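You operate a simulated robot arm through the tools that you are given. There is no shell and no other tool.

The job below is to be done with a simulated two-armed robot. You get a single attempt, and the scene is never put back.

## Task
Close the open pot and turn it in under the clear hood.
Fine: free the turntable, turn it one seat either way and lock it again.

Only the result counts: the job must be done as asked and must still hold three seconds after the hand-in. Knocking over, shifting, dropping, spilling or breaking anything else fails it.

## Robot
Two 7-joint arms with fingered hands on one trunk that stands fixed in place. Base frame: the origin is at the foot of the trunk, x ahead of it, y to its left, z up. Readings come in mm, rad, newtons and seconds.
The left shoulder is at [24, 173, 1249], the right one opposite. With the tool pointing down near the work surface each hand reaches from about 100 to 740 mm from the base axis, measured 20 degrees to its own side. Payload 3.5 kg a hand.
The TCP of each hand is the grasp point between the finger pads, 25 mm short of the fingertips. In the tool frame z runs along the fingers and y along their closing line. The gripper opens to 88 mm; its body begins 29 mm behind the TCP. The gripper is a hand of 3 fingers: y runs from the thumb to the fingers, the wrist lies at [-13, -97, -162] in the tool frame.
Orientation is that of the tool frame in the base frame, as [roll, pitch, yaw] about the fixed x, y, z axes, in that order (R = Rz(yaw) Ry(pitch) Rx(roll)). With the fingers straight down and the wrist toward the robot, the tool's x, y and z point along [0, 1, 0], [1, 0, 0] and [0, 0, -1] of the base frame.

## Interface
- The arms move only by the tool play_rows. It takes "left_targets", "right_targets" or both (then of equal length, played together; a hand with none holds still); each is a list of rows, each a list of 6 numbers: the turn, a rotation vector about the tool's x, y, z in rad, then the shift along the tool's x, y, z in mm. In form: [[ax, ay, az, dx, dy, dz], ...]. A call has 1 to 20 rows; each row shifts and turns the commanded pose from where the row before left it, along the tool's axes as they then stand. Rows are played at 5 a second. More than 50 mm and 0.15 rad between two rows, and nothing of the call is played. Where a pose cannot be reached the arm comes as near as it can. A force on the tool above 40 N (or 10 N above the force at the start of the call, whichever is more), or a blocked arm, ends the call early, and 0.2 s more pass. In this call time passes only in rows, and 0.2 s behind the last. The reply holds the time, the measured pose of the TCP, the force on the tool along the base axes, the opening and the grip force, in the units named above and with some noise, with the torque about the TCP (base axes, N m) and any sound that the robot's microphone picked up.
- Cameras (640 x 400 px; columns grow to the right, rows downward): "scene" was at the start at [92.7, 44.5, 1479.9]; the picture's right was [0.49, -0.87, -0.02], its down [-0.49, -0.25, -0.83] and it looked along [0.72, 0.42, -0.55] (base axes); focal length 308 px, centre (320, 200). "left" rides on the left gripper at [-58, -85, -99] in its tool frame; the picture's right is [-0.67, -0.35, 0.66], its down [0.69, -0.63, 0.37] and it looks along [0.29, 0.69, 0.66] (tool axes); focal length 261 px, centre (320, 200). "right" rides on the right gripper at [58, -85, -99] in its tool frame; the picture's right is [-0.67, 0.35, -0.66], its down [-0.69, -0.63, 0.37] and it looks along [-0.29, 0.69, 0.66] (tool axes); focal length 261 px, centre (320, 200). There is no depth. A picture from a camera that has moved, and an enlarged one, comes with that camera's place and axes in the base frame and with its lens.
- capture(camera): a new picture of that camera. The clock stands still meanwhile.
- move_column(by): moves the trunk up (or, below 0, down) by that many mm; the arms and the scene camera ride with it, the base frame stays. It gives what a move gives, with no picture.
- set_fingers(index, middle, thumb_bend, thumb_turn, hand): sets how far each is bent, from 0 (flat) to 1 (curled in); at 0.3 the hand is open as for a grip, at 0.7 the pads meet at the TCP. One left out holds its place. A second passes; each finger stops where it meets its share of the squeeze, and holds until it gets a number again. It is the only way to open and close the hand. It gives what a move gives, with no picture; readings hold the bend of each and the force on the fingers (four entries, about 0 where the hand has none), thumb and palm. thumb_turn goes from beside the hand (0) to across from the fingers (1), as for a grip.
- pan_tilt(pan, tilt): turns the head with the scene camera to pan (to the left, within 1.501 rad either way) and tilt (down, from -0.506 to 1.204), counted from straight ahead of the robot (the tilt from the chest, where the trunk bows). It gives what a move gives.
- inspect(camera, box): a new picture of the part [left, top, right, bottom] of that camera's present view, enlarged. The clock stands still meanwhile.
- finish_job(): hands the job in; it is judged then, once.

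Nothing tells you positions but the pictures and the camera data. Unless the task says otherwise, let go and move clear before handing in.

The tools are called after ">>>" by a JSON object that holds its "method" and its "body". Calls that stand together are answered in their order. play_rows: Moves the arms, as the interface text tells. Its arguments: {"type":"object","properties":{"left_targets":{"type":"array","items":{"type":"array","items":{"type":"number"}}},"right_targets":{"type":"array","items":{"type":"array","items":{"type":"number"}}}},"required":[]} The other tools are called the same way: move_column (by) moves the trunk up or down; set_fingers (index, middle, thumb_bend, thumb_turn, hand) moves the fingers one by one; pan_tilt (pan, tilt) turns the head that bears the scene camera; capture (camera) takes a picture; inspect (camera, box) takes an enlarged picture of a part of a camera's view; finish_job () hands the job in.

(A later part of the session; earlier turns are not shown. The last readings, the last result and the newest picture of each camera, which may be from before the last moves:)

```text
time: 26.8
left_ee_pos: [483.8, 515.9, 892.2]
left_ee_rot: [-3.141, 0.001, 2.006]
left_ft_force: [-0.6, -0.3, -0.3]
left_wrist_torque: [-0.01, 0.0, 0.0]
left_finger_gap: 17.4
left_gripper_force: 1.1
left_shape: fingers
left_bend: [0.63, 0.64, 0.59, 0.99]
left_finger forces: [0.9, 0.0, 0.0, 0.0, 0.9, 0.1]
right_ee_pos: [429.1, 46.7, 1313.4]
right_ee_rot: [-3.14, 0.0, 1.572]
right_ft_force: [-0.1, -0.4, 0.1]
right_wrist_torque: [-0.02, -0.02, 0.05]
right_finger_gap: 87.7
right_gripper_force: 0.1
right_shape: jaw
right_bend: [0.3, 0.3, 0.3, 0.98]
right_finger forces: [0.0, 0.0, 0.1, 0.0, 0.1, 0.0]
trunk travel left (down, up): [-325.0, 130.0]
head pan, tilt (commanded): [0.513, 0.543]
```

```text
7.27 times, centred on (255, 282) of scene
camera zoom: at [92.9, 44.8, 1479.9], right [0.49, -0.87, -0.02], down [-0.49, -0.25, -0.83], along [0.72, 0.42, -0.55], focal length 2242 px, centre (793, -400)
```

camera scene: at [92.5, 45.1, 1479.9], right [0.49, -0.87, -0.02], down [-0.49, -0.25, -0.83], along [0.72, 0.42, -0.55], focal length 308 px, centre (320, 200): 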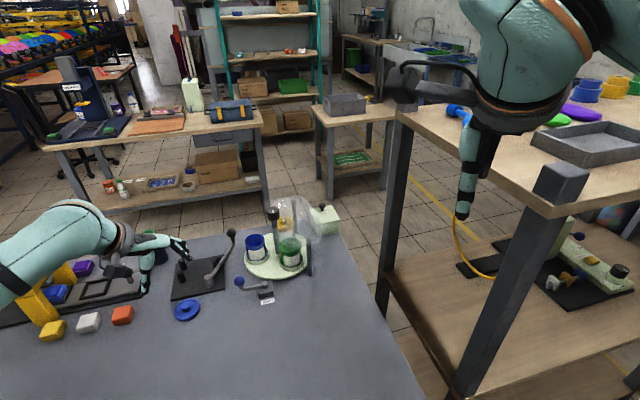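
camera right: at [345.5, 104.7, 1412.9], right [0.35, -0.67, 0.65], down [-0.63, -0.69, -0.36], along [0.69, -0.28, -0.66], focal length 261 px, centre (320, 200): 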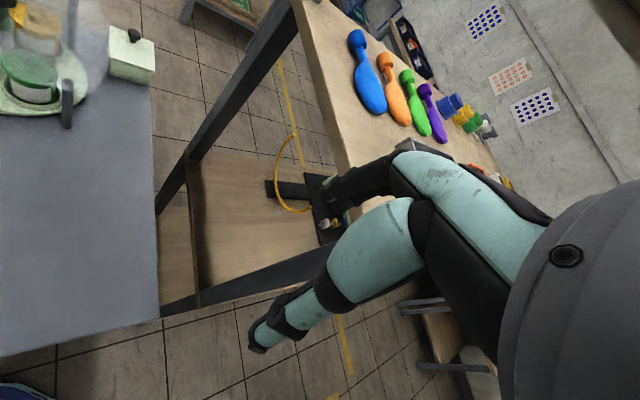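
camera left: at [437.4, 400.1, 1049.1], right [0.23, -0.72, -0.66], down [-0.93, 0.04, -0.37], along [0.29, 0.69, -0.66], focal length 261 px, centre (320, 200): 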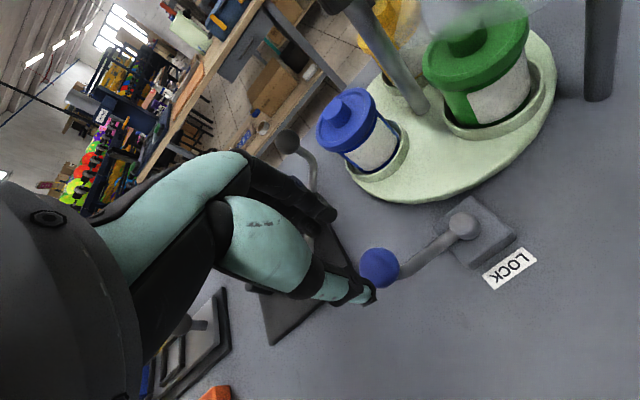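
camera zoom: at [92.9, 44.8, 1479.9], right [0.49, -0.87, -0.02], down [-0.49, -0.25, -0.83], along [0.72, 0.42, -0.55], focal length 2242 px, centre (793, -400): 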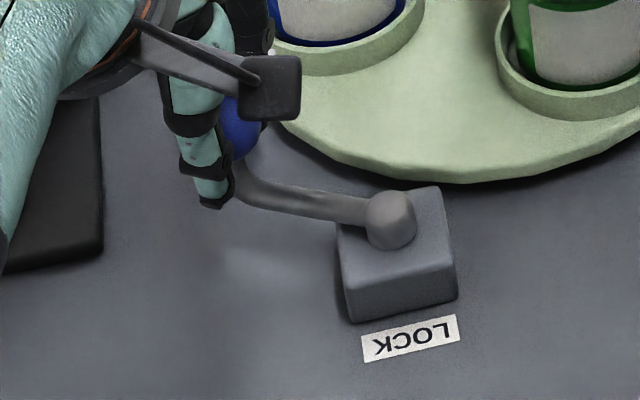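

The lever is now at about 109° and still moves freely. Before going on I'll turn the hand around the ball so that the fingers stay clear of the blue pot.

>>> {"method": "play_rows", "body": {"left_targets": [[0, 0, 0.11, -0.4, 0.13, 0], [0, 0, 0.11, -0.4, 0.13, 0], [0, 0, 0.11, -0.4, 0.13, 0], [0, 0, 0.11, -0.4, 0.13, 0]]}}

>>> {"method": "play_rows", "body": {"left_targets": [[0, 0, 0.0873, 1.2, 5.19, 0], [0, 0, 0.0873, 1.2, 5.19, 0]]}}

>>> {"method": "inspect", "body": {"camera": "left", "box": [250, 130, 490, 290]}}

>>> {"method": "inspect", "body": {"camera": "scene", "box": [215, 235, 305, 305]}}

```text
time: 27.8
left_ee_pos: [484.4, 515.1, 892.6]
left_ee_rot: [-3.141, -0.001, 1.565]
left_ft_force: [-0.1, -0.5, -0.5]
left_wrist_torque: [0.0, 0.0, 0.03]
left_finger_gap: 17.4
left_gripper_force: 0.6
left_shape: fingers
left_bend: [0.63, 0.64, 0.59, 0.99]
left_finger forces: [0.6, 0.1, 0.1, 0.0, 0.6, 0.0]
right_ee_pos: [429.8, 47.6, 1313.9]
right_ee_rot: [-3.14, 0.001, 1.571]
right_ft_force: [0.5, 0.2, 0.7]
right_wrist_torque: [-0.02, 0.0, -0.04]
right_finger_gap: 87.2
right_gripper_force: 0.1
right_shape: jaw
right_bend: [0.3, 0.3, 0.3, 0.98]
right_finger forces: [0.0, 0.0, 0.0, 0.1, 0.0, 0.1]
trunk travel left (down, up): [-325.0, 130.0]
head pan, tilt (commanded): [0.513, 0.543]
```

```text
time: 28.4
left_ee_pos: [494.2, 516.1, 893.0]
left_ee_rot: [-3.141, -0.001, 1.391]
left_ft_force: [0.2, -0.7, 0.1]
left_wrist_torque: [0.01, -0.01, 0.01]
left_finger_gap: 17.3
left_gripper_force: 0.4
left_shape: fingers
left_bend: [0.63, 0.64, 0.59, 0.99]
left_finger forces: [0.8, 0.0, 0.0, 0.1, 0.6, 0.0]
right_ee_pos: [430.1, 47.7, 1313.2]
right_ee_rot: [-3.139, 0.0, 1.572]
right_ft_force: [0.1, 0.2, -0.2]
right_wrist_torque: [0.04, -0.02, 0.03]
right_finger_gap: 87.7
right_gripper_force: 0.1
right_shape: jaw
right_bend: [0.3, 0.3, 0.3, 0.98]
right_finger forces: [0.0, 0.0, 0.1, 0.0, 0.0, 0.1]
trunk travel left (down, up): [-325.0, 130.0]
head pan, tilt (commanded): [0.513, 0.543]
```

```text
2.50 times, centred on (370, 210) of left
camera zoom: at [400.7, 473.7, 993.0], right [-0.46, -0.6, -0.66], down [-0.5, 0.79, -0.37], along [0.73, 0.16, -0.66], focal length 652 px, centre (195, 175)
```

zoom: 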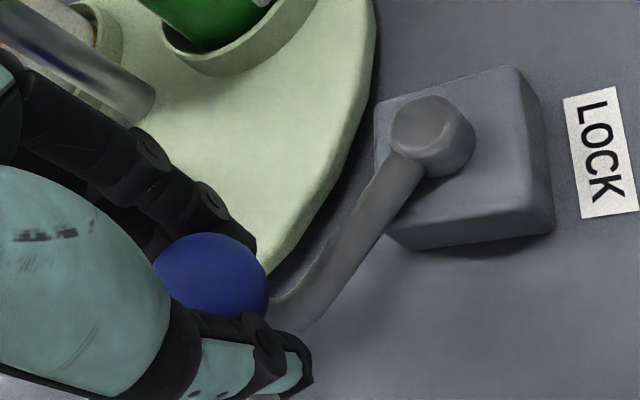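

```text
5.71 times, centred on (260, 270) of scene
camera zoom: at [93.2, 44.6, 1479.9], right [0.49, -0.87, -0.02], down [-0.49, -0.25, -0.83], along [0.72, 0.42, -0.55], focal length 1762 px, centre (663, -200)
```

zoom: 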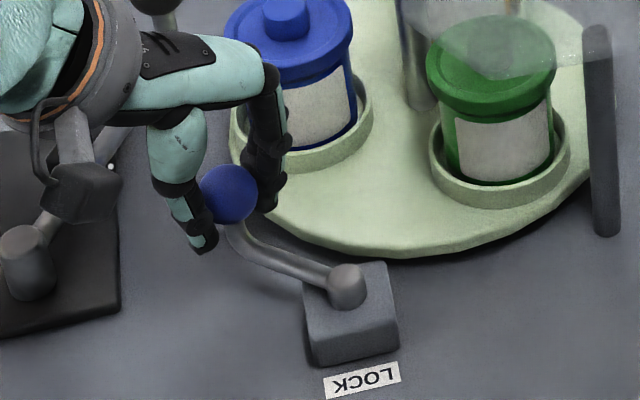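

>>> {"method": "play_rows", "body": {"left_targets": [[0, 0, 0.0873, 1.2, 5.19, 0], [0, 0, 0.0873, 1.2, 5.19, 0]]}}

>>> {"method": "play_rows", "body": {"left_targets": [[0, 0, 0.0873, 1.2, 5.19, 0], [0, 0, 0.0873, 1.2, 5.19, 0]]}}

>>> {"method": "inspect", "body": {"camera": "left", "box": [250, 130, 490, 290]}}

>>> {"method": "inspect", "body": {"camera": "scene", "box": [215, 235, 305, 305]}}

```text
time: 29.0
left_ee_pos: [505.5, 515.6, 891.8]
left_ee_rot: [3.141, -0.002, 1.216]
left_ft_force: [-0.4, -0.7, 0.4]
left_wrist_torque: [-0.02, 0.02, 0.03]
left_finger_gap: 17.5
left_gripper_force: 0.4
left_shape: fingers
left_bend: [0.63, 0.64, 0.59, 0.99]
left_finger forces: [0.6, 0.0, 0.0, 0.0, 1.3, 0.0]
right_ee_pos: [429.7, 47.8, 1312.6]
right_ee_rot: [-3.141, 0.001, 1.573]
right_ft_force: [-0.6, -0.2, 0.4]
right_wrist_torque: [-0.06, 0.02, -0.02]
right_finger_gap: 87.5
right_gripper_force: 0.0
right_shape: jaw
right_bend: [0.3, 0.3, 0.3, 0.98]
right_finger forces: [0.1, 0.0, 0.0, 0.0, 0.0, 0.1]
trunk travel left (down, up): [-325.0, 130.0]
head pan, tilt (commanded): [0.513, 0.543]
```

```text
time: 29.6
left_ee_pos: [514.6, 513.7, 892.7]
left_ee_rot: [3.141, -0.003, 1.043]
left_ft_force: [-10.6, 0.6, 0.0]
left_wrist_torque: [0.01, 0.11, 0.1]
left_finger_gap: 24.7
left_gripper_force: 4.4
left_shape: fingers
left_bend: [0.64, 0.64, 0.54, 0.96]
left_finger forces: [0.0, 0.0, 0.1, 0.0, 8.9, 0.0]
right_ee_pos: [428.7, 46.7, 1314.5]
right_ee_rot: [-3.142, 0.0, 1.573]
right_ft_force: [-0.6, -0.4, -0.7]
right_wrist_torque: [-0.01, -0.02, 0.01]
right_finger_gap: 87.7
right_gripper_force: 0.1
right_shape: jaw
right_bend: [0.3, 0.3, 0.3, 0.98]
right_finger forces: [0.1, 0.0, 0.0, 0.0, 0.1, 0.0]
trunk travel left (down, up): [-325.0, 130.0]
head pan, tilt (commanded): [0.513, 0.543]
```

```text
2.50 times, centred on (370, 210) of left
camera zoom: at [411.5, 506.5, 993.6], right [-0.64, -0.4, -0.66], down [-0.2, 0.91, -0.36], along [0.74, -0.1, -0.66], focal length 652 px, centre (195, 175)
```

zoom: 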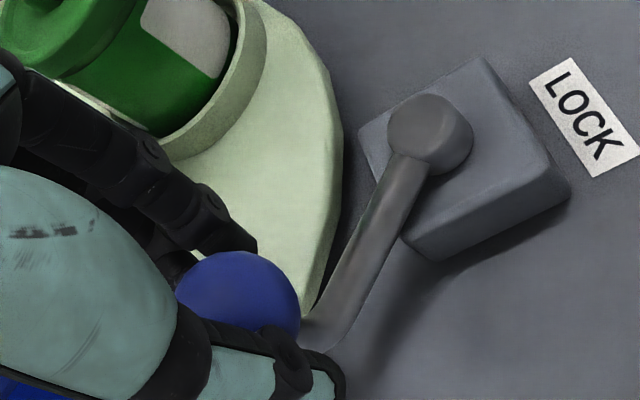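

```text
5.71 times, centred on (260, 270) of scene
camera zoom: at [90.5, 44.2, 1480.0], right [0.49, -0.87, -0.02], down [-0.49, -0.25, -0.84], along [0.72, 0.42, -0.55], focal length 1762 px, centre (663, -200)
```

zoom: 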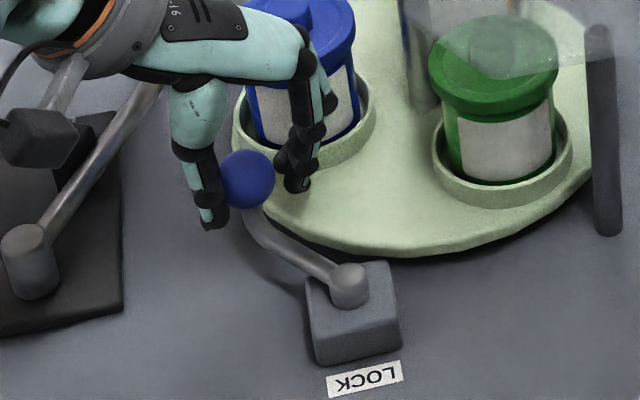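

The lever has hit its other stop, after about 45–50° of travel, so the turntable should now be free. I'll back off, open the fingers and lift clear.

>>> {"method": "play_rows", "body": {"left_targets": [[0, 0, 0, -0.5, -5, 0]]}}

>>> {"method": "set_fingers", "body": {"hand": "left", "index": 0.5, "middle": 0.5, "thumb_bend": 0.48}}

>>> {"method": "play_rows", "body": {"left_targets": [[0, 0, 0, 0, 0, -40], [0, 0, 0, 0, 0, -45], [0, 0, 0, 0, 0, -45]]}}

>>> {"method": "capture", "body": {"camera": "left"}}

>>> {"method": "inspect", "body": {"camera": "scene", "box": [215, 180, 345, 300]}}

```text
time: 30.0
left_ee_pos: [511.8, 514.9, 893.2]
left_ee_rot: [-3.141, 0.0, 1.042]
left_ft_force: [-6.6, -0.5, 0.0]
left_wrist_torque: [-0.05, 0.05, 0.09]
left_finger_gap: 21.2
left_gripper_force: 2.3
left_shape: fingers
left_bend: [0.64, 0.64, 0.56, 0.96]
left_finger forces: [0.1, 0.0, 0.0, 0.1, 4.9, 0.0]
right_ee_pos: [429.2, 46.1, 1313.9]
right_ee_rot: [-3.14, 0.0, 1.573]
right_ft_force: [0.1, 0.1, -1.0]
right_wrist_torque: [0.0, -0.02, 0.0]
right_finger_gap: 87.7
right_gripper_force: 0.2
right_shape: jaw
right_bend: [0.3, 0.3, 0.3, 0.98]
right_finger forces: [0.0, 0.0, 0.0, 0.0, 0.0, 0.0]
trunk travel left (down, up): [-325.0, 130.0]
head pan, tilt (commanded): [0.513, 0.543]
```

```text
time: 31.0
left_ee_pos: [510.5, 515.5, 893.6]
left_ee_rot: [-3.141, 0.002, 1.044]
left_ft_force: [-0.5, -1.2, -0.3]
left_wrist_torque: [-0.01, 0.02, 0.01]
left_finger_gap: 43.3
left_gripper_force: 0.0
left_shape: fingers
left_bend: [0.5, 0.5, 0.48, 0.98]
left_finger forces: [0.1, 0.1, 0.1, 0.1, 0.0, 0.0]
right_ee_pos: [429.9, 46.9, 1312.2]
right_ee_rot: [-3.141, 0.001, 1.574]
right_ft_force: [0.0, -0.6, -0.1]
right_wrist_torque: [0.0, 0.01, 0.02]
right_finger_gap: 87.7
right_gripper_force: 0.0
right_shape: jaw
right_bend: [0.3, 0.3, 0.3, 0.98]
right_finger forces: [0.0, 0.0, 0.0, 0.0, 0.0, 0.0]
trunk travel left (down, up): [-325.0, 130.0]
head pan, tilt (commanded): [0.513, 0.543]
```

```text
time: 31.8
left_ee_pos: [511.4, 516.5, 1022.7]
left_ee_rot: [3.14, 0.0, 1.043]
left_ft_force: [-0.1, 0.4, 0.3]
left_wrist_torque: [0.01, 0.0, 0.0]
left_finger_gap: 43.4
left_gripper_force: 0.2
left_shape: fingers
left_bend: [0.5, 0.5, 0.48, 0.98]
left_finger forces: [0.0, 0.0, 0.0, 0.0, 0.0, 0.0]
right_ee_pos: [429.8, 46.9, 1313.7]
right_ee_rot: [-3.14, -0.001, 1.573]
right_ft_force: [-0.2, 0.5, 0.1]
right_wrist_torque: [-0.02, 0.01, -0.02]
right_finger_gap: 87.5
right_gripper_force: 0.0
right_shape: jaw
right_bend: [0.3, 0.3, 0.3, 0.98]
right_finger forces: [0.1, 0.0, 0.0, 0.1, 0.0, 0.1]
trunk travel left (down, up): [-325.0, 130.0]
head pan, tilt (commanded): [0.513, 0.543]
```

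```text
taken
camera left: at [408.6, 508.4, 1122.1], right [-0.64, -0.4, -0.66], down [-0.2, 0.91, -0.37], along [0.74, -0.1, -0.66], focal length 261 px, centre (320, 200)
```

left: 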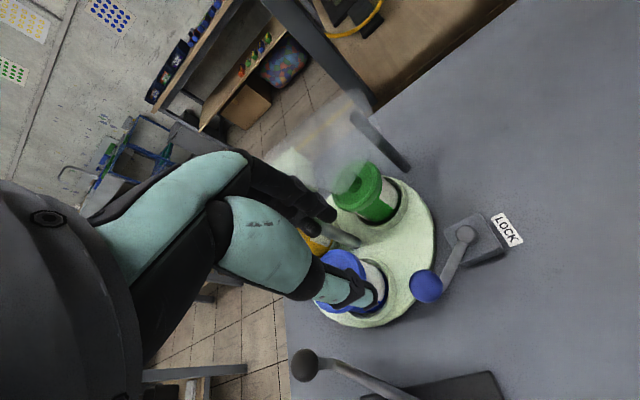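

```text
3.33 times, centred on (280, 240) of scene
camera zoom: at [92.5, 44.1, 1479.9], right [0.49, -0.87, -0.02], down [-0.49, -0.25, -0.83], along [0.72, 0.42, -0.55], focal length 1028 px, centre (453, 67)
```

zoom: 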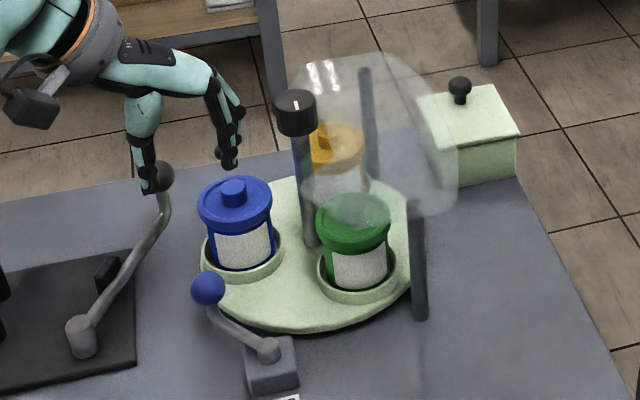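

The lever stays at its new place near 90°. Now I'll raise the hand, turn it back to nominal yaw, and look at the centre knob from above before gripping it.

>>> {"method": "play_rows", "body": {"left_targets": [[0, 0, 0, 0, 0, -45], [0, 0, -0.132, 0, 0, 0], [0, 0, -0.132, 0, 0, 0], [0, 0, -0.132, 0, 0, 0], [0, 0, -0.132, 0, 0, 0], [0, 0, 0, -3, 40, 0], [0, 0, 0, -3, 37, 0]]}}

>>> {"method": "set_fingers", "body": {"hand": "left", "index": 0.38, "middle": 0.38, "thumb_bend": 0.38}}

>>> {"method": "capture", "body": {"camera": "left"}}

>>> {"method": "inspect", "body": {"camera": "left", "box": [300, 140, 560, 310]}}

>>> {"method": "inspect", "body": {"camera": "scene", "box": [240, 180, 340, 270]}}

```text
time: 33.4
left_ee_pos: [589.9, 511.1, 1066.7]
left_ee_rot: [-3.141, -0.003, 1.573]
left_ft_force: [0.8, 0.1, -0.1]
left_wrist_torque: [0.02, -0.05, -0.03]
left_finger_gap: 43.5
left_gripper_force: 0.0
left_shape: fingers
left_bend: [0.5, 0.5, 0.48, 0.98]
left_finger forces: [0.0, 0.1, 0.0, 0.0, 0.1, 0.1]
right_ee_pos: [432.3, 46.0, 1311.1]
right_ee_rot: [-3.137, -0.001, 1.572]
right_ft_force: [-0.4, -0.4, -1.0]
right_wrist_torque: [-0.02, 0.02, 0.0]
right_finger_gap: 87.5
right_gripper_force: 0.1
right_shape: jaw
right_bend: [0.3, 0.3, 0.3, 0.98]
right_finger forces: [0.1, 0.1, 0.0, 0.0, 0.1, 0.0]
trunk travel left (down, up): [-325.0, 130.0]
head pan, tilt (commanded): [0.513, 0.543]
```

```text
time: 34.4
left_ee_pos: [588.1, 509.5, 1068.5]
left_ee_rot: [3.14, 0.0, 1.571]
left_ft_force: [0.4, 0.3, -0.6]
left_wrist_torque: [-0.01, -0.02, -0.01]
left_finger_gap: 67.6
left_gripper_force: 0.1
left_shape: fingers
left_bend: [0.38, 0.38, 0.38, 0.97]
left_finger forces: [0.0, 0.0, 0.0, 0.1, 0.0, 0.1]
right_ee_pos: [430.3, 46.9, 1312.7]
right_ee_rot: [-3.14, 0.0, 1.573]
right_ft_force: [-1.3, -0.6, -0.1]
right_wrist_torque: [0.02, -0.01, 0.01]
right_finger_gap: 87.3
right_gripper_force: 0.1
right_shape: jaw
right_bend: [0.3, 0.3, 0.3, 0.98]
right_finger forces: [0.1, 0.0, 0.0, 0.1, 0.0, 0.0]
trunk travel left (down, up): [-325.0, 130.0]
head pan, tilt (commanded): [0.513, 0.543]
```

```text
taken
camera left: at [503.8, 452.5, 1167.8], right [-0.35, -0.67, -0.66], down [-0.63, 0.69, -0.37], along [0.69, 0.29, -0.66], focal length 261 px, centre (320, 200)
```

left: 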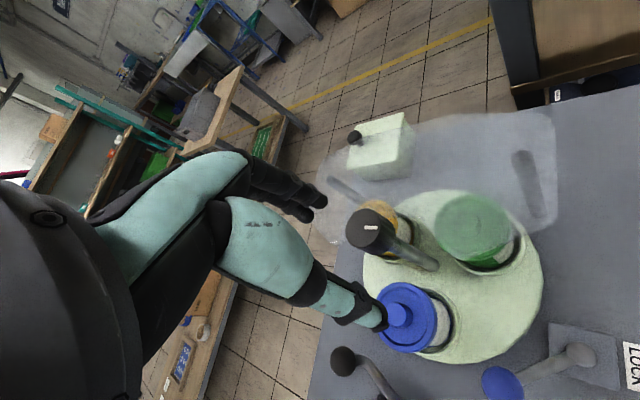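

```text
2.35 times, centred on (430, 225) of left
camera zoom: at [503.8, 452.5, 1167.8], right [-0.35, -0.67, -0.66], down [-0.63, 0.69, -0.37], along [0.69, 0.29, -0.66], focal length 613 px, centre (61, 141)
```

zoom: 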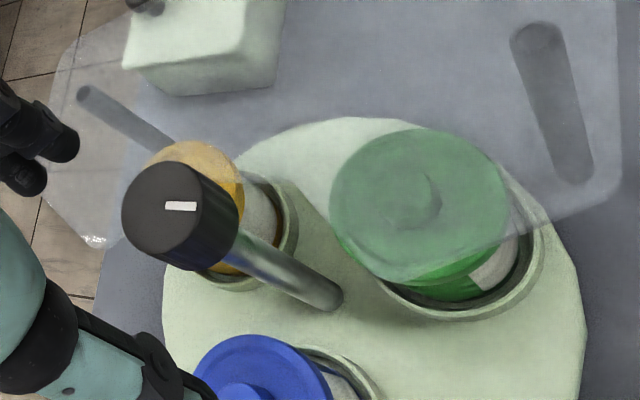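

```text
4.44 times, centred on (290, 225) of scene
camera zoom: at [92.8, 44.5, 1479.9], right [0.49, -0.87, -0.02], down [-0.49, -0.25, -0.83], along [0.72, 0.42, -0.55], focal length 1370 px, centre (453, 89)
```

zoom: 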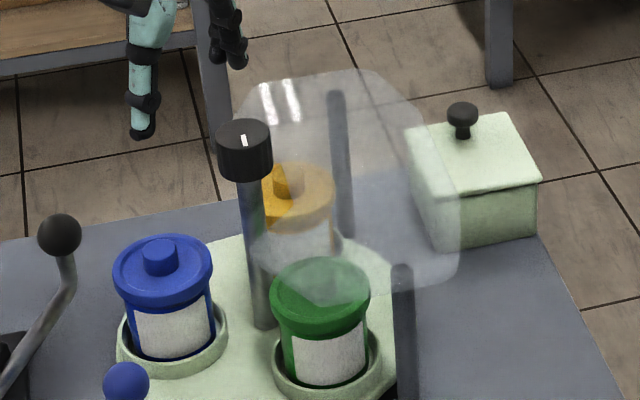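

The knob top is at about (627.8, 508, 990) and the clear hood is at z≈954, so I must keep the fingertips above about 960. I'll move over the knob and come down to z≈998.

>>> {"method": "play_rows", "body": {"left_targets": [[0, 0, 0, -1.5, 39.7, 0], [0, 0, 0, 0, 0, 30], [0, 0, 0, 0, 0, 25]]}}

>>> {"method": "inspect", "body": {"camera": "left", "box": [260, 150, 460, 310]}}

>>> {"method": "inspect", "body": {"camera": "scene", "box": [240, 180, 320, 240]}}

```text
time: 35.2
left_ee_pos: [628.0, 509.9, 1012.6]
left_ee_rot: [-3.141, 0.0, 1.571]
left_ft_force: [-1.4, 0.4, -0.8]
left_wrist_torque: [-0.01, 0.02, 0.02]
left_finger_gap: 67.6
left_gripper_force: 0.0
left_shape: fingers
left_bend: [0.38, 0.38, 0.38, 0.97]
left_finger forces: [0.0, 0.1, 0.0, 0.1, 0.1, 0.1]
right_ee_pos: [429.3, 47.6, 1313.6]
right_ee_rot: [-3.14, -0.001, 1.572]
right_ft_force: [-0.4, -0.6, 1.1]
right_wrist_torque: [0.03, -0.03, 0.01]
right_finger_gap: 87.6
right_gripper_force: 0.2
right_shape: jaw
right_bend: [0.3, 0.3, 0.3, 0.98]
right_finger forces: [0.0, 0.0, 0.0, 0.0, 0.0, 0.1]
trunk travel left (down, up): [-325.0, 130.0]
head pan, tilt (commanded): [0.513, 0.543]
```

```text
2.50 times, centred on (360, 230) of left
camera zoom: at [543.5, 452.1, 1113.0], right [-0.35, -0.67, -0.66], down [-0.63, 0.69, -0.37], along [0.69, 0.29, -0.66], focal length 652 px, centre (220, 125)
```

zoom: 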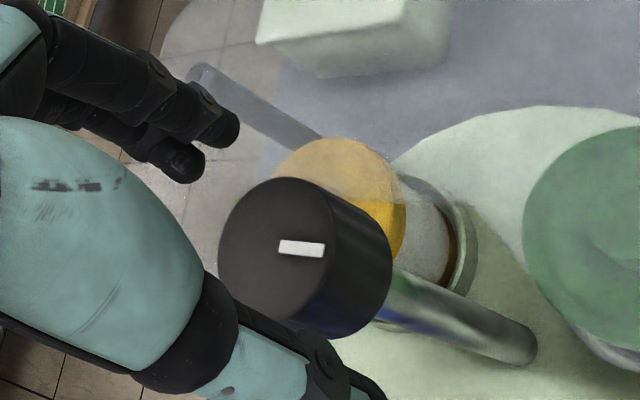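

```text
6.67 times, centred on (280, 210) of scene
camera zoom: at [92.4, 45.2, 1479.9], right [0.49, -0.87, -0.02], down [-0.49, -0.25, -0.83], along [0.72, 0.42, -0.55], focal length 2055 px, centre (587, 133)
```

zoom: 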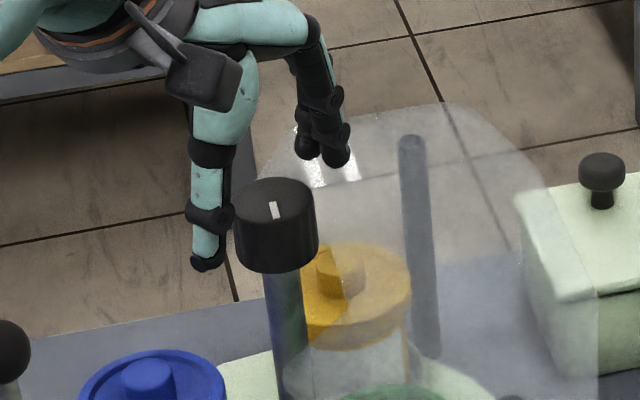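

>>> {"method": "play_rows", "body": {"left_targets": [[0, 0, 0, -2.0, 0.8, 7], [0, 0, 0, 0, 0, 7]]}}

>>> {"method": "inspect", "body": {"camera": "left", "box": [260, 150, 460, 310]}}

>>> {"method": "inspect", "body": {"camera": "scene", "box": [240, 180, 320, 240]}}

```text
time: 35.8
left_ee_pos: [628.3, 507.3, 998.7]
left_ee_rot: [3.142, 0.0, 1.572]
left_ft_force: [-0.2, -0.1, -0.4]
left_wrist_torque: [-0.03, 0.0, 0.01]
left_finger_gap: 67.5
left_gripper_force: 0.0
left_shape: fingers
left_bend: [0.38, 0.38, 0.38, 0.97]
left_finger forces: [0.0, 0.0, 0.0, 0.1, 0.1, 0.0]
right_ee_pos: [429.2, 46.1, 1313.8]
right_ee_rot: [-3.14, -0.001, 1.572]
right_ft_force: [-0.1, -0.3, -0.3]
right_wrist_torque: [0.02, 0.01, -0.01]
right_finger_gap: 87.5
right_gripper_force: 0.0
right_shape: jaw
right_bend: [0.3, 0.3, 0.3, 0.98]
right_finger forces: [0.1, 0.0, 0.0, 0.1, 0.0, 0.0]
trunk travel left (down, up): [-325.0, 130.0]
head pan, tilt (commanded): [0.513, 0.543]
```

```text
2.50 times, centred on (360, 230) of left
camera zoom: at [544.9, 449.2, 1099.2], right [-0.35, -0.67, -0.66], down [-0.63, 0.69, -0.37], along [0.69, 0.29, -0.66], focal length 652 px, centre (220, 125)
```

zoom: 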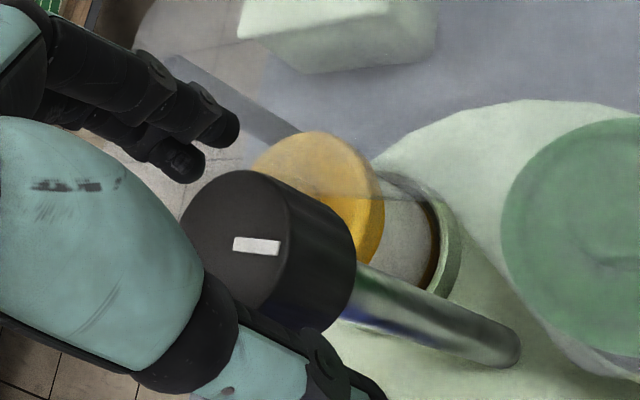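

```text
6.67 times, centred on (280, 210) of scene
camera zoom: at [92.8, 44.8, 1479.9], right [0.49, -0.87, -0.02], down [-0.49, -0.25, -0.83], along [0.72, 0.42, -0.55], focal length 2055 px, centre (587, 133)
```

zoom: 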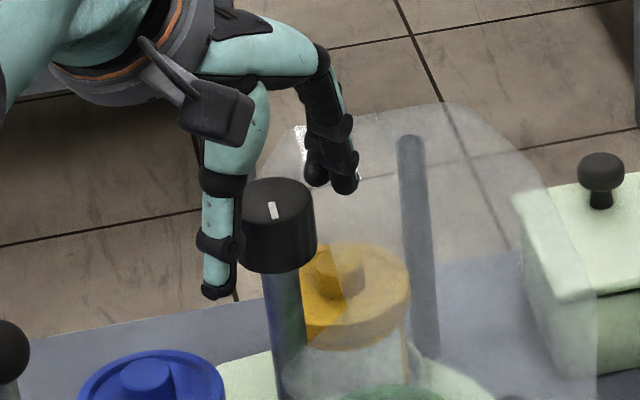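

The thumb tip is at z≈967, above the hood. I'll close on the knob.

>>> {"method": "set_fingers", "body": {"hand": "left", "index": 0.58, "middle": 0.58, "thumb_bend": 0.58}}

>>> {"method": "inspect", "body": {"camera": "left", "box": [260, 150, 460, 310]}}

>>> {"method": "inspect", "body": {"camera": "scene", "box": [240, 180, 320, 240]}}

```text
time: 36.8
left_ee_pos: [629.2, 507.5, 998.8]
left_ee_rot: [3.141, -0.001, 1.571]
left_ft_force: [-4.2, -0.5, -1.8]
left_wrist_torque: [-0.02, 0.04, 0.02]
left_finger_gap: 31.1
left_gripper_force: 2.1
left_shape: fingers
left_bend: [0.57, 0.57, 0.53, 0.98]
left_finger forces: [0.0, 0.1, 0.0, 0.0, 3.6, 0.0]
right_ee_pos: [428.7, 46.1, 1312.6]
right_ee_rot: [-3.141, -0.002, 1.574]
right_ft_force: [-0.3, 0.2, 0.1]
right_wrist_torque: [-0.02, -0.02, -0.01]
right_finger_gap: 87.6
right_gripper_force: 0.1
right_shape: jaw
right_bend: [0.3, 0.3, 0.3, 0.98]
right_finger forces: [0.0, 0.0, 0.0, 0.0, 0.1, 0.0]
trunk travel left (down, up): [-325.0, 130.0]
head pan, tilt (commanded): [0.513, 0.543]
```

```text
2.50 times, centred on (360, 230) of left
camera zoom: at [544.3, 449.2, 1099.6], right [-0.35, -0.67, -0.66], down [-0.63, 0.69, -0.37], along [0.69, 0.29, -0.66], focal length 652 px, centre (220, 125)
```

zoom: 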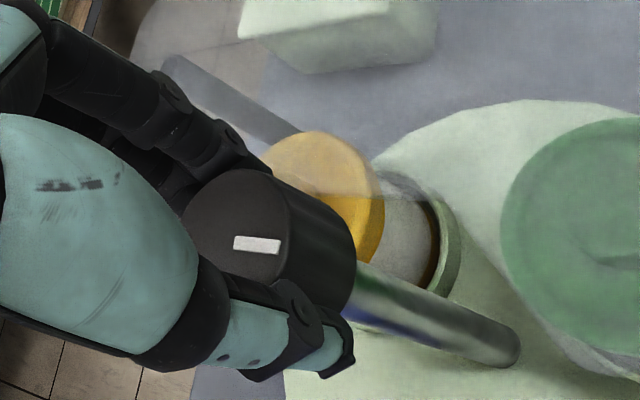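

```text
6.67 times, centred on (280, 210) of scene
camera zoom: at [92.1, 44.6, 1479.9], right [0.49, -0.87, -0.02], down [-0.49, -0.25, -0.83], along [0.72, 0.42, -0.55], focal length 2055 px, centre (587, 133)
```

zoom: 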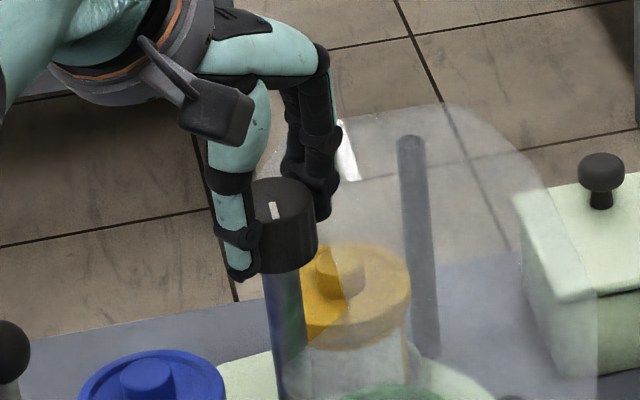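

The thumb touches first, so the knob is about 2–3 mm toward the thumb. I'll shift and then tighten.

>>> {"method": "play_rows", "body": {"left_targets": [[0, 0, 0, 0, -2.2, 0]]}}

>>> {"method": "set_fingers", "body": {"hand": "left", "index": 0.68, "middle": 0.68, "thumb_bend": 0.66}}

>>> {"method": "inspect", "body": {"camera": "left", "box": [260, 150, 460, 310]}}

```text
time: 37.2
left_ee_pos: [628.2, 505.3, 999.7]
left_ee_rot: [3.139, 0.0, 1.572]
left_ft_force: [-1.3, -0.2, -1.0]
left_wrist_torque: [-0.04, -0.02, 0.02]
left_finger_gap: 29.1
left_gripper_force: 0.8
left_shape: fingers
left_bend: [0.57, 0.57, 0.55, 0.99]
left_finger forces: [0.1, 0.0, 0.1, 0.1, 1.4, 0.0]
right_ee_pos: [428.2, 47.8, 1312.8]
right_ee_rot: [-3.141, 0.001, 1.572]
right_ft_force: [0.1, -0.7, 0.3]
right_wrist_torque: [-0.02, -0.04, 0.03]
right_finger_gap: 87.8
right_gripper_force: 0.0
right_shape: jaw
right_bend: [0.3, 0.3, 0.3, 0.98]
right_finger forces: [0.0, 0.0, 0.1, 0.1, 0.0, 0.1]
trunk travel left (down, up): [-325.0, 130.0]
head pan, tilt (commanded): [0.513, 0.543]
```

```text
time: 38.2
left_ee_pos: [627.6, 506.6, 999.4]
left_ee_rot: [3.14, 0.001, 1.57]
left_ft_force: [3.1, 1.4, 1.5]
left_wrist_torque: [0.07, -0.13, 0.02]
left_finger_gap: 25.6
left_gripper_force: 9.8
left_shape: fingers
left_bend: [0.59, 0.62, 0.57, 0.99]
left_finger forces: [6.1, 5.2, 0.0, 0.0, 7.8, 0.0]
right_ee_pos: [430.6, 47.2, 1312.8]
right_ee_rot: [-3.14, 0.002, 1.574]
right_ft_force: [0.4, 0.6, -0.2]
right_wrist_torque: [0.0, 0.04, 0.01]
right_finger_gap: 87.6
right_gripper_force: 0.1
right_shape: jaw
right_bend: [0.3, 0.3, 0.3, 0.98]
right_finger forces: [0.0, 0.1, 0.1, 0.1, 0.0, 0.1]
trunk travel left (down, up): [-325.0, 130.0]
head pan, tilt (commanded): [0.513, 0.543]
```

```text
2.50 times, centred on (360, 230) of left
camera zoom: at [543.0, 448.4, 1099.5], right [-0.35, -0.67, -0.66], down [-0.63, 0.69, -0.37], along [0.69, 0.29, -0.66], focal length 652 px, centre (220, 125)
```

zoom: 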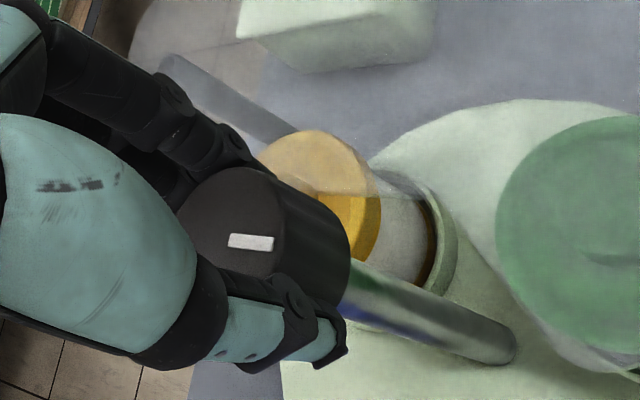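

The knob is held with about 10 N. I'll try a small counter-clockwise turn and see whether the table follows.

>>> {"method": "play_rows", "body": {"left_targets": [[0, 0, -0.08, 0, 0, 0], [0, 0, -0.08, 0, 0, 0], [0, 0, -0.08, 0, 0, 0]]}}

>>> {"method": "inspect", "body": {"camera": "left", "box": [260, 150, 460, 310]}}

>>> {"method": "inspect", "body": {"camera": "scene", "box": [220, 190, 340, 290]}}

```text
time: 39.0
left_ee_pos: [626.9, 506.8, 1000.0]
left_ee_rot: [3.141, 0.0, 1.815]
left_ft_force: [4.9, 1.4, 1.4]
left_wrist_torque: [0.08, -0.15, 0.01]
left_finger_gap: 25.7
left_gripper_force: 9.2
left_shape: fingers
left_bend: [0.59, 0.62, 0.58, 0.99]
left_finger forces: [6.9, 5.2, 0.0, 0.0, 6.9, 0.0]
right_ee_pos: [430.8, 47.2, 1314.0]
right_ee_rot: [-3.141, -0.001, 1.571]
right_ft_force: [0.8, 1.1, 0.2]
right_wrist_torque: [0.0, 0.01, 0.01]
right_finger_gap: 87.4
right_gripper_force: 0.0
right_shape: jaw
right_bend: [0.3, 0.3, 0.3, 0.98]
right_finger forces: [0.1, 0.0, 0.0, 0.0, 0.1, 0.1]
trunk travel left (down, up): [-325.0, 130.0]
head pan, tilt (commanded): [0.513, 0.543]
```

```text
2.50 times, centred on (360, 230) of left
camera zoom: at [558.7, 430.2, 1099.5], right [-0.18, -0.73, -0.66], down [-0.78, 0.51, -0.37], along [0.61, 0.44, -0.66], focal length 652 px, centre (220, 125)
```

zoom: 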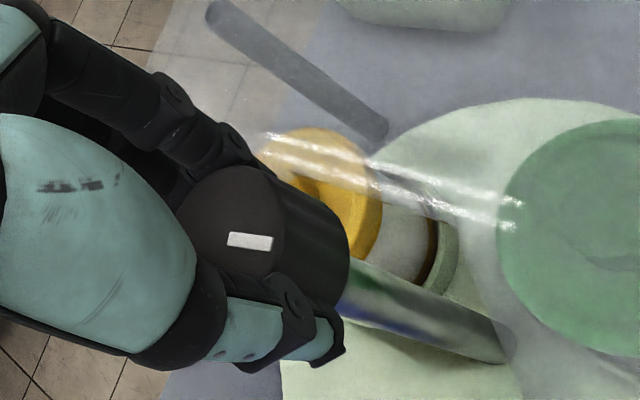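

```text
4.00 times, centred on (280, 240) of scene
camera zoom: at [93.7, 44.6, 1479.8], right [0.49, -0.87, -0.02], down [-0.49, -0.25, -0.83], along [0.72, 0.42, -0.55], focal length 1233 px, centre (480, 40)
```

zoom: 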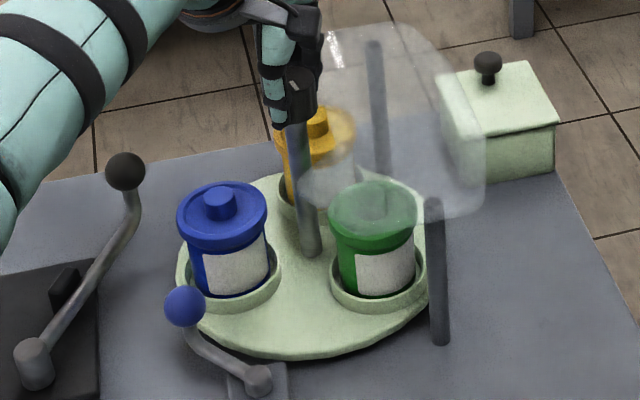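

The table turns with the knob, and the pots move counter-clockwise. I'll continue in steps.

>>> {"method": "play_rows", "body": {"left_targets": [[0, 0, -0.1, 0, 0, 0], [0, 0, -0.1, 0, 0, 0], [0, 0, -0.1, 0, 0, 0], [0, 0, -0.1, 0, 0, 0]]}}

>>> {"method": "inspect", "body": {"camera": "scene", "box": [220, 190, 340, 290]}}

>>> {"method": "inspect", "body": {"camera": "left", "box": [260, 150, 460, 310]}}

```text
time: 40.0
left_ee_pos: [626.5, 507.4, 997.9]
left_ee_rot: [-3.14, 0.0, 2.211]
left_ft_force: [2.6, 1.5, 1.7]
left_wrist_torque: [0.05, -0.1, 0.02]
left_finger_gap: 25.9
left_gripper_force: 9.2
left_shape: fingers
left_bend: [0.59, 0.62, 0.58, 0.99]
left_finger forces: [6.3, 5.2, 0.0, 0.1, 7.8, 0.1]
right_ee_pos: [429.8, 47.5, 1313.7]
right_ee_rot: [-3.141, 0.0, 1.573]
right_ft_force: [0.4, -0.2, 0.6]
right_wrist_torque: [0.02, 0.01, -0.02]
right_finger_gap: 87.7
right_gripper_force: 0.1
right_shape: jaw
right_bend: [0.3, 0.3, 0.3, 0.98]
right_finger forces: [0.0, 0.1, 0.0, 0.1, 0.0, 0.1]
trunk travel left (down, up): [-325.0, 130.0]
head pan, tilt (commanded): [0.513, 0.543]
```

```text
4.00 times, centred on (280, 240) of scene
camera zoom: at [92.9, 44.5, 1479.9], right [0.49, -0.87, -0.02], down [-0.49, -0.25, -0.83], along [0.72, 0.42, -0.55], focal length 1233 px, centre (480, 40)
```

zoom: 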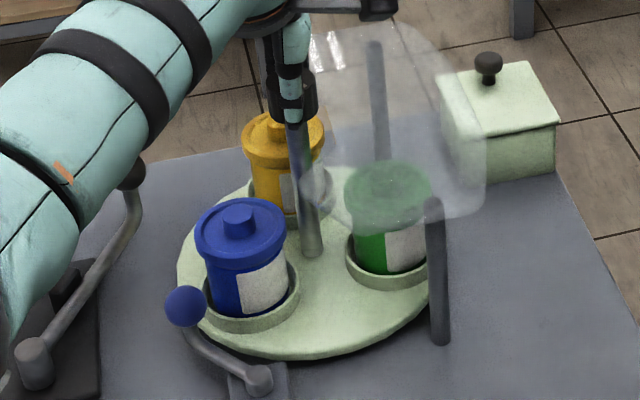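

```text
2.50 times, centred on (360, 230) of left
camera zoom: at [593.4, 410.0, 1099.4], right [0.12, -0.74, -0.66], down [-0.91, 0.17, -0.37], along [0.39, 0.65, -0.66], focal length 652 px, centre (220, 125)
```

zoom: 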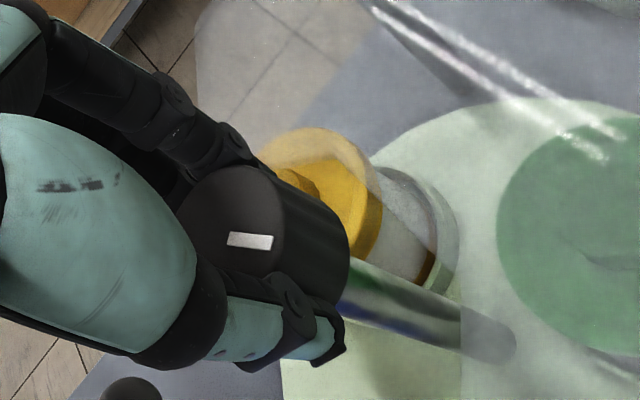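

>>> {"method": "play_rows", "body": {"left_targets": [[0, 0, -0.1, 0, 0, 0], [0, 0, -0.1, 0, 0, 0], [0, 0, -0.1, 0, 0, 0], [0, 0, -0.1, 0, 0, 0]]}}

>>> {"method": "inspect", "body": {"camera": "scene", "box": [220, 190, 340, 290]}}

>>> {"method": "inspect", "body": {"camera": "left", "box": [260, 150, 460, 310]}}

```text
time: 41.0
left_ee_pos: [625.6, 507.1, 999.2]
left_ee_rot: [-3.14, 0.001, 2.614]
left_ft_force: [1.5, 6.9, 2.9]
left_wrist_torque: [0.18, -0.04, 0.0]
left_finger_gap: 25.6
left_gripper_force: 10.6
left_shape: fingers
left_bend: [0.59, 0.62, 0.58, 1.0]
left_finger forces: [7.4, 6.8, 0.0, 0.0, 6.5, 0.0]
right_ee_pos: [430.4, 47.6, 1313.2]
right_ee_rot: [-3.141, 0.0, 1.573]
right_ft_force: [0.8, 0.1, -0.3]
right_wrist_torque: [-0.01, -0.03, 0.0]
right_finger_gap: 87.6
right_gripper_force: 0.0
right_shape: jaw
right_bend: [0.3, 0.3, 0.3, 0.98]
right_finger forces: [0.0, 0.0, 0.0, 0.0, 0.0, 0.0]
trunk travel left (down, up): [-325.0, 130.0]
head pan, tilt (commanded): [0.513, 0.543]
```

```text
4.00 times, centred on (280, 240) of scene
camera zoom: at [92.7, 45.4, 1479.9], right [0.49, -0.87, -0.02], down [-0.49, -0.25, -0.83], along [0.72, 0.42, -0.55], focal length 1233 px, centre (480, 40)
```

zoom: 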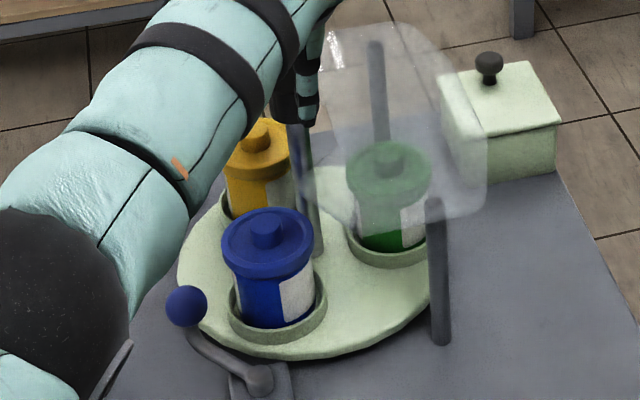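

```text
2.50 times, centred on (360, 230) of left
camera zoom: at [633.4, 404.3, 1099.1], right [0.4, -0.64, -0.66], down [-0.91, -0.2, -0.37], along [0.1, 0.74, -0.66], focal length 652 px, centre (220, 125)
```

zoom: 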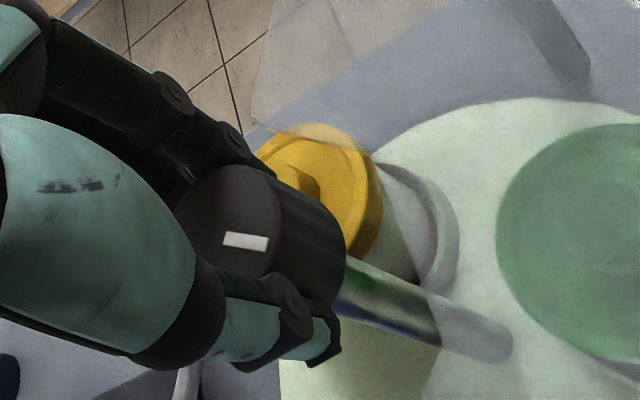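

That was 60° of the turn. I'll open the hand, rotate it back around the knob without touching, and regrip for the second 60°.

>>> {"method": "set_fingers", "body": {"hand": "left", "index": 0.38, "middle": 0.38, "thumb_bend": 0.38}}

>>> {"method": "play_rows", "body": {"left_targets": [[0, 0, 0, 0, 0, -18], [0, 0, 0, 0, 0, -20], [0, 0, 0.131, 0, 0, 0], [0, 0, 0.131, 0, 0, 0], [0, 0, 0.131, 0, 0, 0], [0, 0, 0.131, 0, 0, 0], [0, 0, 0.131, 0, 0, 0], [0, 0, 0.131, 0, 0, 0], [0, 0, 0.131, 0, 0, 0], [0, 0, 0.131, 0, 0, 0]]}}

>>> {"method": "capture", "body": {"camera": "left"}}

>>> {"method": "inspect", "body": {"camera": "scene", "box": [220, 190, 340, 290]}}

>>> {"method": "inspect", "body": {"camera": "left", "box": [260, 150, 460, 310]}}

```text
time: 42.0
left_ee_pos: [626.4, 506.4, 998.9]
left_ee_rot: [3.14, 0.001, 2.611]
left_ft_force: [0.3, 0.4, -0.4]
left_wrist_torque: [0.01, 0.0, 0.0]
left_finger_gap: 67.3
left_gripper_force: 0.1
left_shape: fingers
left_bend: [0.38, 0.38, 0.38, 0.97]
left_finger forces: [0.0, 0.0, 0.0, 0.0, 0.0, 0.1]
right_ee_pos: [429.3, 46.3, 1313.8]
right_ee_rot: [-3.139, 0.0, 1.573]
right_ft_force: [0.0, 0.4, -0.2]
right_wrist_torque: [0.0, 0.01, 0.02]
right_finger_gap: 87.4
right_gripper_force: 0.1
right_shape: jaw
right_bend: [0.3, 0.3, 0.3, 0.98]
right_finger forces: [0.1, 0.0, 0.1, 0.0, 0.0, 0.0]
trunk travel left (down, up): [-325.0, 130.0]
head pan, tilt (commanded): [0.513, 0.543]
```

```text
time: 44.2
left_ee_pos: [626.9, 507.0, 1037.4]
left_ee_rot: [-3.141, -0.001, 1.56]
left_ft_force: [0.0, -0.2, 1.2]
left_wrist_torque: [0.01, 0.0, -0.02]
left_finger_gap: 67.7
left_gripper_force: 0.0
left_shape: fingers
left_bend: [0.38, 0.38, 0.38, 0.97]
left_finger forces: [0.0, 0.0, 0.0, 0.0, 0.0, 0.0]
right_ee_pos: [430.1, 46.9, 1314.6]
right_ee_rot: [-3.138, -0.001, 1.574]
right_ft_force: [-0.4, -0.3, 0.1]
right_wrist_torque: [-0.02, -0.01, 0.0]
right_finger_gap: 87.7
right_gripper_force: 0.1
right_shape: jaw
right_bend: [0.3, 0.3, 0.3, 0.98]
right_finger forces: [0.0, 0.0, 0.1, 0.0, 0.1, 0.0]
trunk travel left (down, up): [-325.0, 130.0]
head pan, tilt (commanded): [0.513, 0.543]
```

```text
taken
camera left: at [541.3, 450.1, 1137.8], right [-0.36, -0.67, -0.66], down [-0.62, 0.69, -0.37], along [0.7, 0.28, -0.66], focal length 261 px, centre (320, 200)
```

left: 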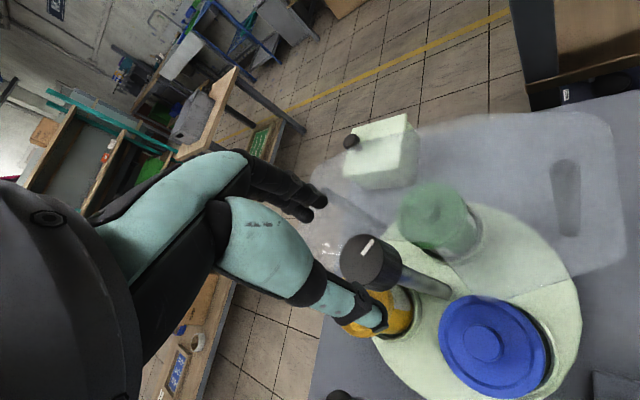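

```text
4.00 times, centred on (280, 240) of scene
camera zoom: at [92.9, 44.6, 1479.9], right [0.49, -0.87, -0.02], down [-0.49, -0.25, -0.83], along [0.72, 0.42, -0.55], focal length 1233 px, centre (480, 40)
```

zoom: 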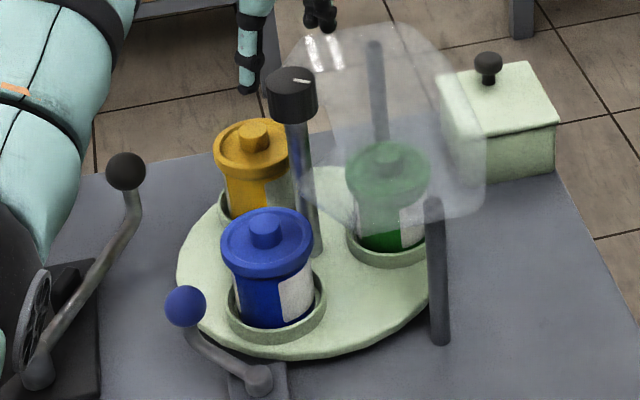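

```text
2.50 times, centred on (360, 230) of left
camera zoom: at [541.3, 450.1, 1137.8], right [-0.36, -0.67, -0.66], down [-0.62, 0.69, -0.37], along [0.7, 0.28, -0.66], focal length 652 px, centre (220, 125)
```

zoom: 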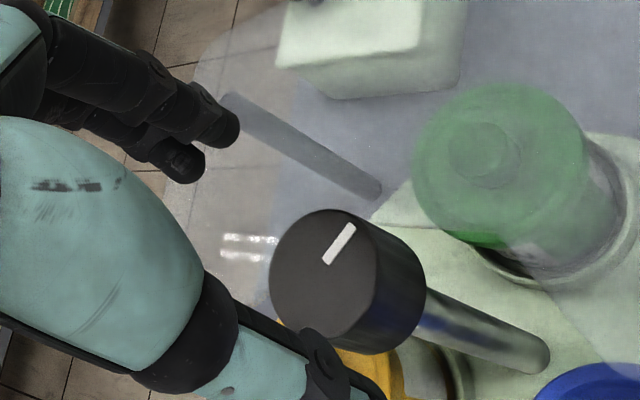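

>>> {"method": "play_rows", "body": {"left_targets": [[0, 0, 0, 0.5, -0.5, 19], [0, 0, 0, 0, 0, 19]]}}

>>> {"method": "set_fingers", "body": {"hand": "left", "index": 0.68, "middle": 0.68, "thumb_bend": 0.66}}

>>> {"method": "play_rows", "body": {"left_targets": [[0, 0, -0.1, 0, 0, 0], [0, 0, -0.1, 0, 0, 0], [0, 0, -0.1, 0, 0, 0], [0, 0, -0.1, 0, 0, 0]]}}

>>> {"method": "inspect", "body": {"camera": "scene", "box": [220, 190, 340, 290]}}

>>> {"method": "inspect", "body": {"camera": "left", "box": [260, 150, 460, 310]}}

```text
time: 44.8
left_ee_pos: [627.0, 507.3, 997.5]
left_ee_rot: [3.142, 0.0, 1.562]
left_ft_force: [-0.3, 0.0, -0.1]
left_wrist_torque: [0.01, -0.02, 0.01]
left_finger_gap: 67.8
left_gripper_force: 0.0
left_shape: fingers
left_bend: [0.38, 0.38, 0.38, 0.97]
left_finger forces: [0.1, 0.0, 0.0, 0.0, 0.0, 0.0]
right_ee_pos: [429.2, 47.6, 1313.2]
right_ee_rot: [-3.139, 0.001, 1.575]
right_ft_force: [0.7, -0.3, 0.0]
right_wrist_torque: [0.03, 0.04, 0.03]
right_finger_gap: 87.5
right_gripper_force: 0.1
right_shape: jaw
right_bend: [0.3, 0.3, 0.3, 0.98]
right_finger forces: [0.0, 0.0, 0.1, 0.0, 0.1, 0.0]
trunk travel left (down, up): [-325.0, 130.0]
head pan, tilt (commanded): [0.513, 0.543]
```

```text
time: 45.8
left_ee_pos: [628.9, 506.8, 998.4]
left_ee_rot: [-3.14, -0.001, 1.562]
left_ft_force: [4.1, -0.3, 0.1]
left_wrist_torque: [0.02, -0.1, -0.04]
left_finger_gap: 26.1
left_gripper_force: 9.3
left_shape: fingers
left_bend: [0.58, 0.62, 0.58, 0.99]
left_finger forces: [6.2, 5.0, 0.0, 0.0, 7.7, 0.0]
right_ee_pos: [430.8, 46.3, 1313.3]
right_ee_rot: [-3.139, 0.001, 1.573]
right_ft_force: [0.7, -0.3, -0.1]
right_wrist_torque: [0.01, 0.01, 0.0]
right_finger_gap: 87.5
right_gripper_force: 0.0
right_shape: jaw
right_bend: [0.3, 0.3, 0.3, 0.98]
right_finger forces: [0.0, 0.0, 0.0, 0.0, 0.1, 0.0]
trunk travel left (down, up): [-325.0, 130.0]
head pan, tilt (commanded): [0.513, 0.543]
```

```text
time: 46.8
left_ee_pos: [626.3, 507.6, 998.6]
left_ee_rot: [3.141, 0.0, 1.964]
left_ft_force: [2.6, 1.8, -2.5]
left_wrist_torque: [0.06, -0.07, 0.0]
left_finger_gap: 26.3
left_gripper_force: 9.2
left_shape: fingers
left_bend: [0.58, 0.63, 0.58, 0.99]
left_finger forces: [5.9, 4.7, 0.1, 0.0, 7.8, 0.1]
right_ee_pos: [430.8, 47.6, 1312.7]
right_ee_rot: [-3.141, 0.001, 1.572]
right_ft_force: [0.3, 0.4, -0.2]
right_wrist_torque: [0.0, 0.0, 0.01]
right_finger_gap: 87.7
right_gripper_force: 0.1
right_shape: jaw
right_bend: [0.3, 0.3, 0.3, 0.98]
right_finger forces: [0.0, 0.0, 0.0, 0.1, 0.1, 0.0]
trunk travel left (down, up): [-325.0, 130.0]
head pan, tilt (commanded): [0.513, 0.543]
```

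```text
4.00 times, centred on (280, 240) of scene
camera zoom: at [93.7, 45.0, 1479.8], right [0.49, -0.87, -0.02], down [-0.49, -0.25, -0.83], along [0.72, 0.42, -0.55], focal length 1233 px, centre (480, 40)
```

zoom: 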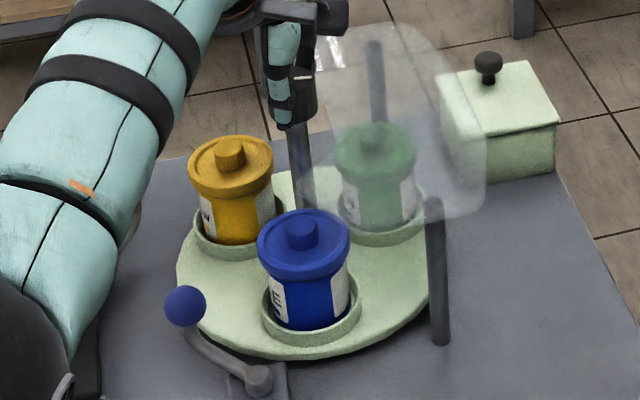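

```text
2.50 times, centred on (360, 230) of left
camera zoom: at [570.4, 422.2, 1099.2], right [-0.07, -0.75, -0.66], down [-0.84, 0.39, -0.37], along [0.53, 0.53, -0.66], focal length 652 px, centre (220, 125)
```

zoom: 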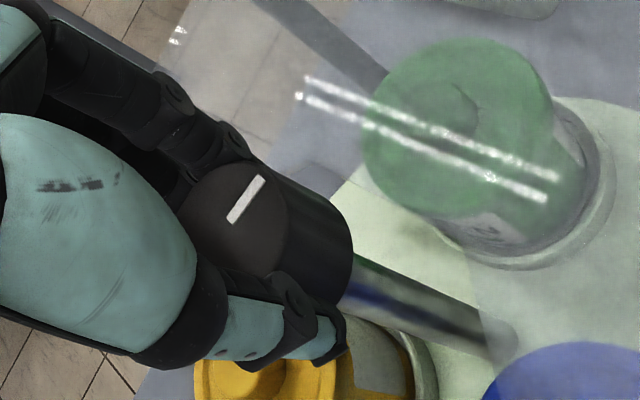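

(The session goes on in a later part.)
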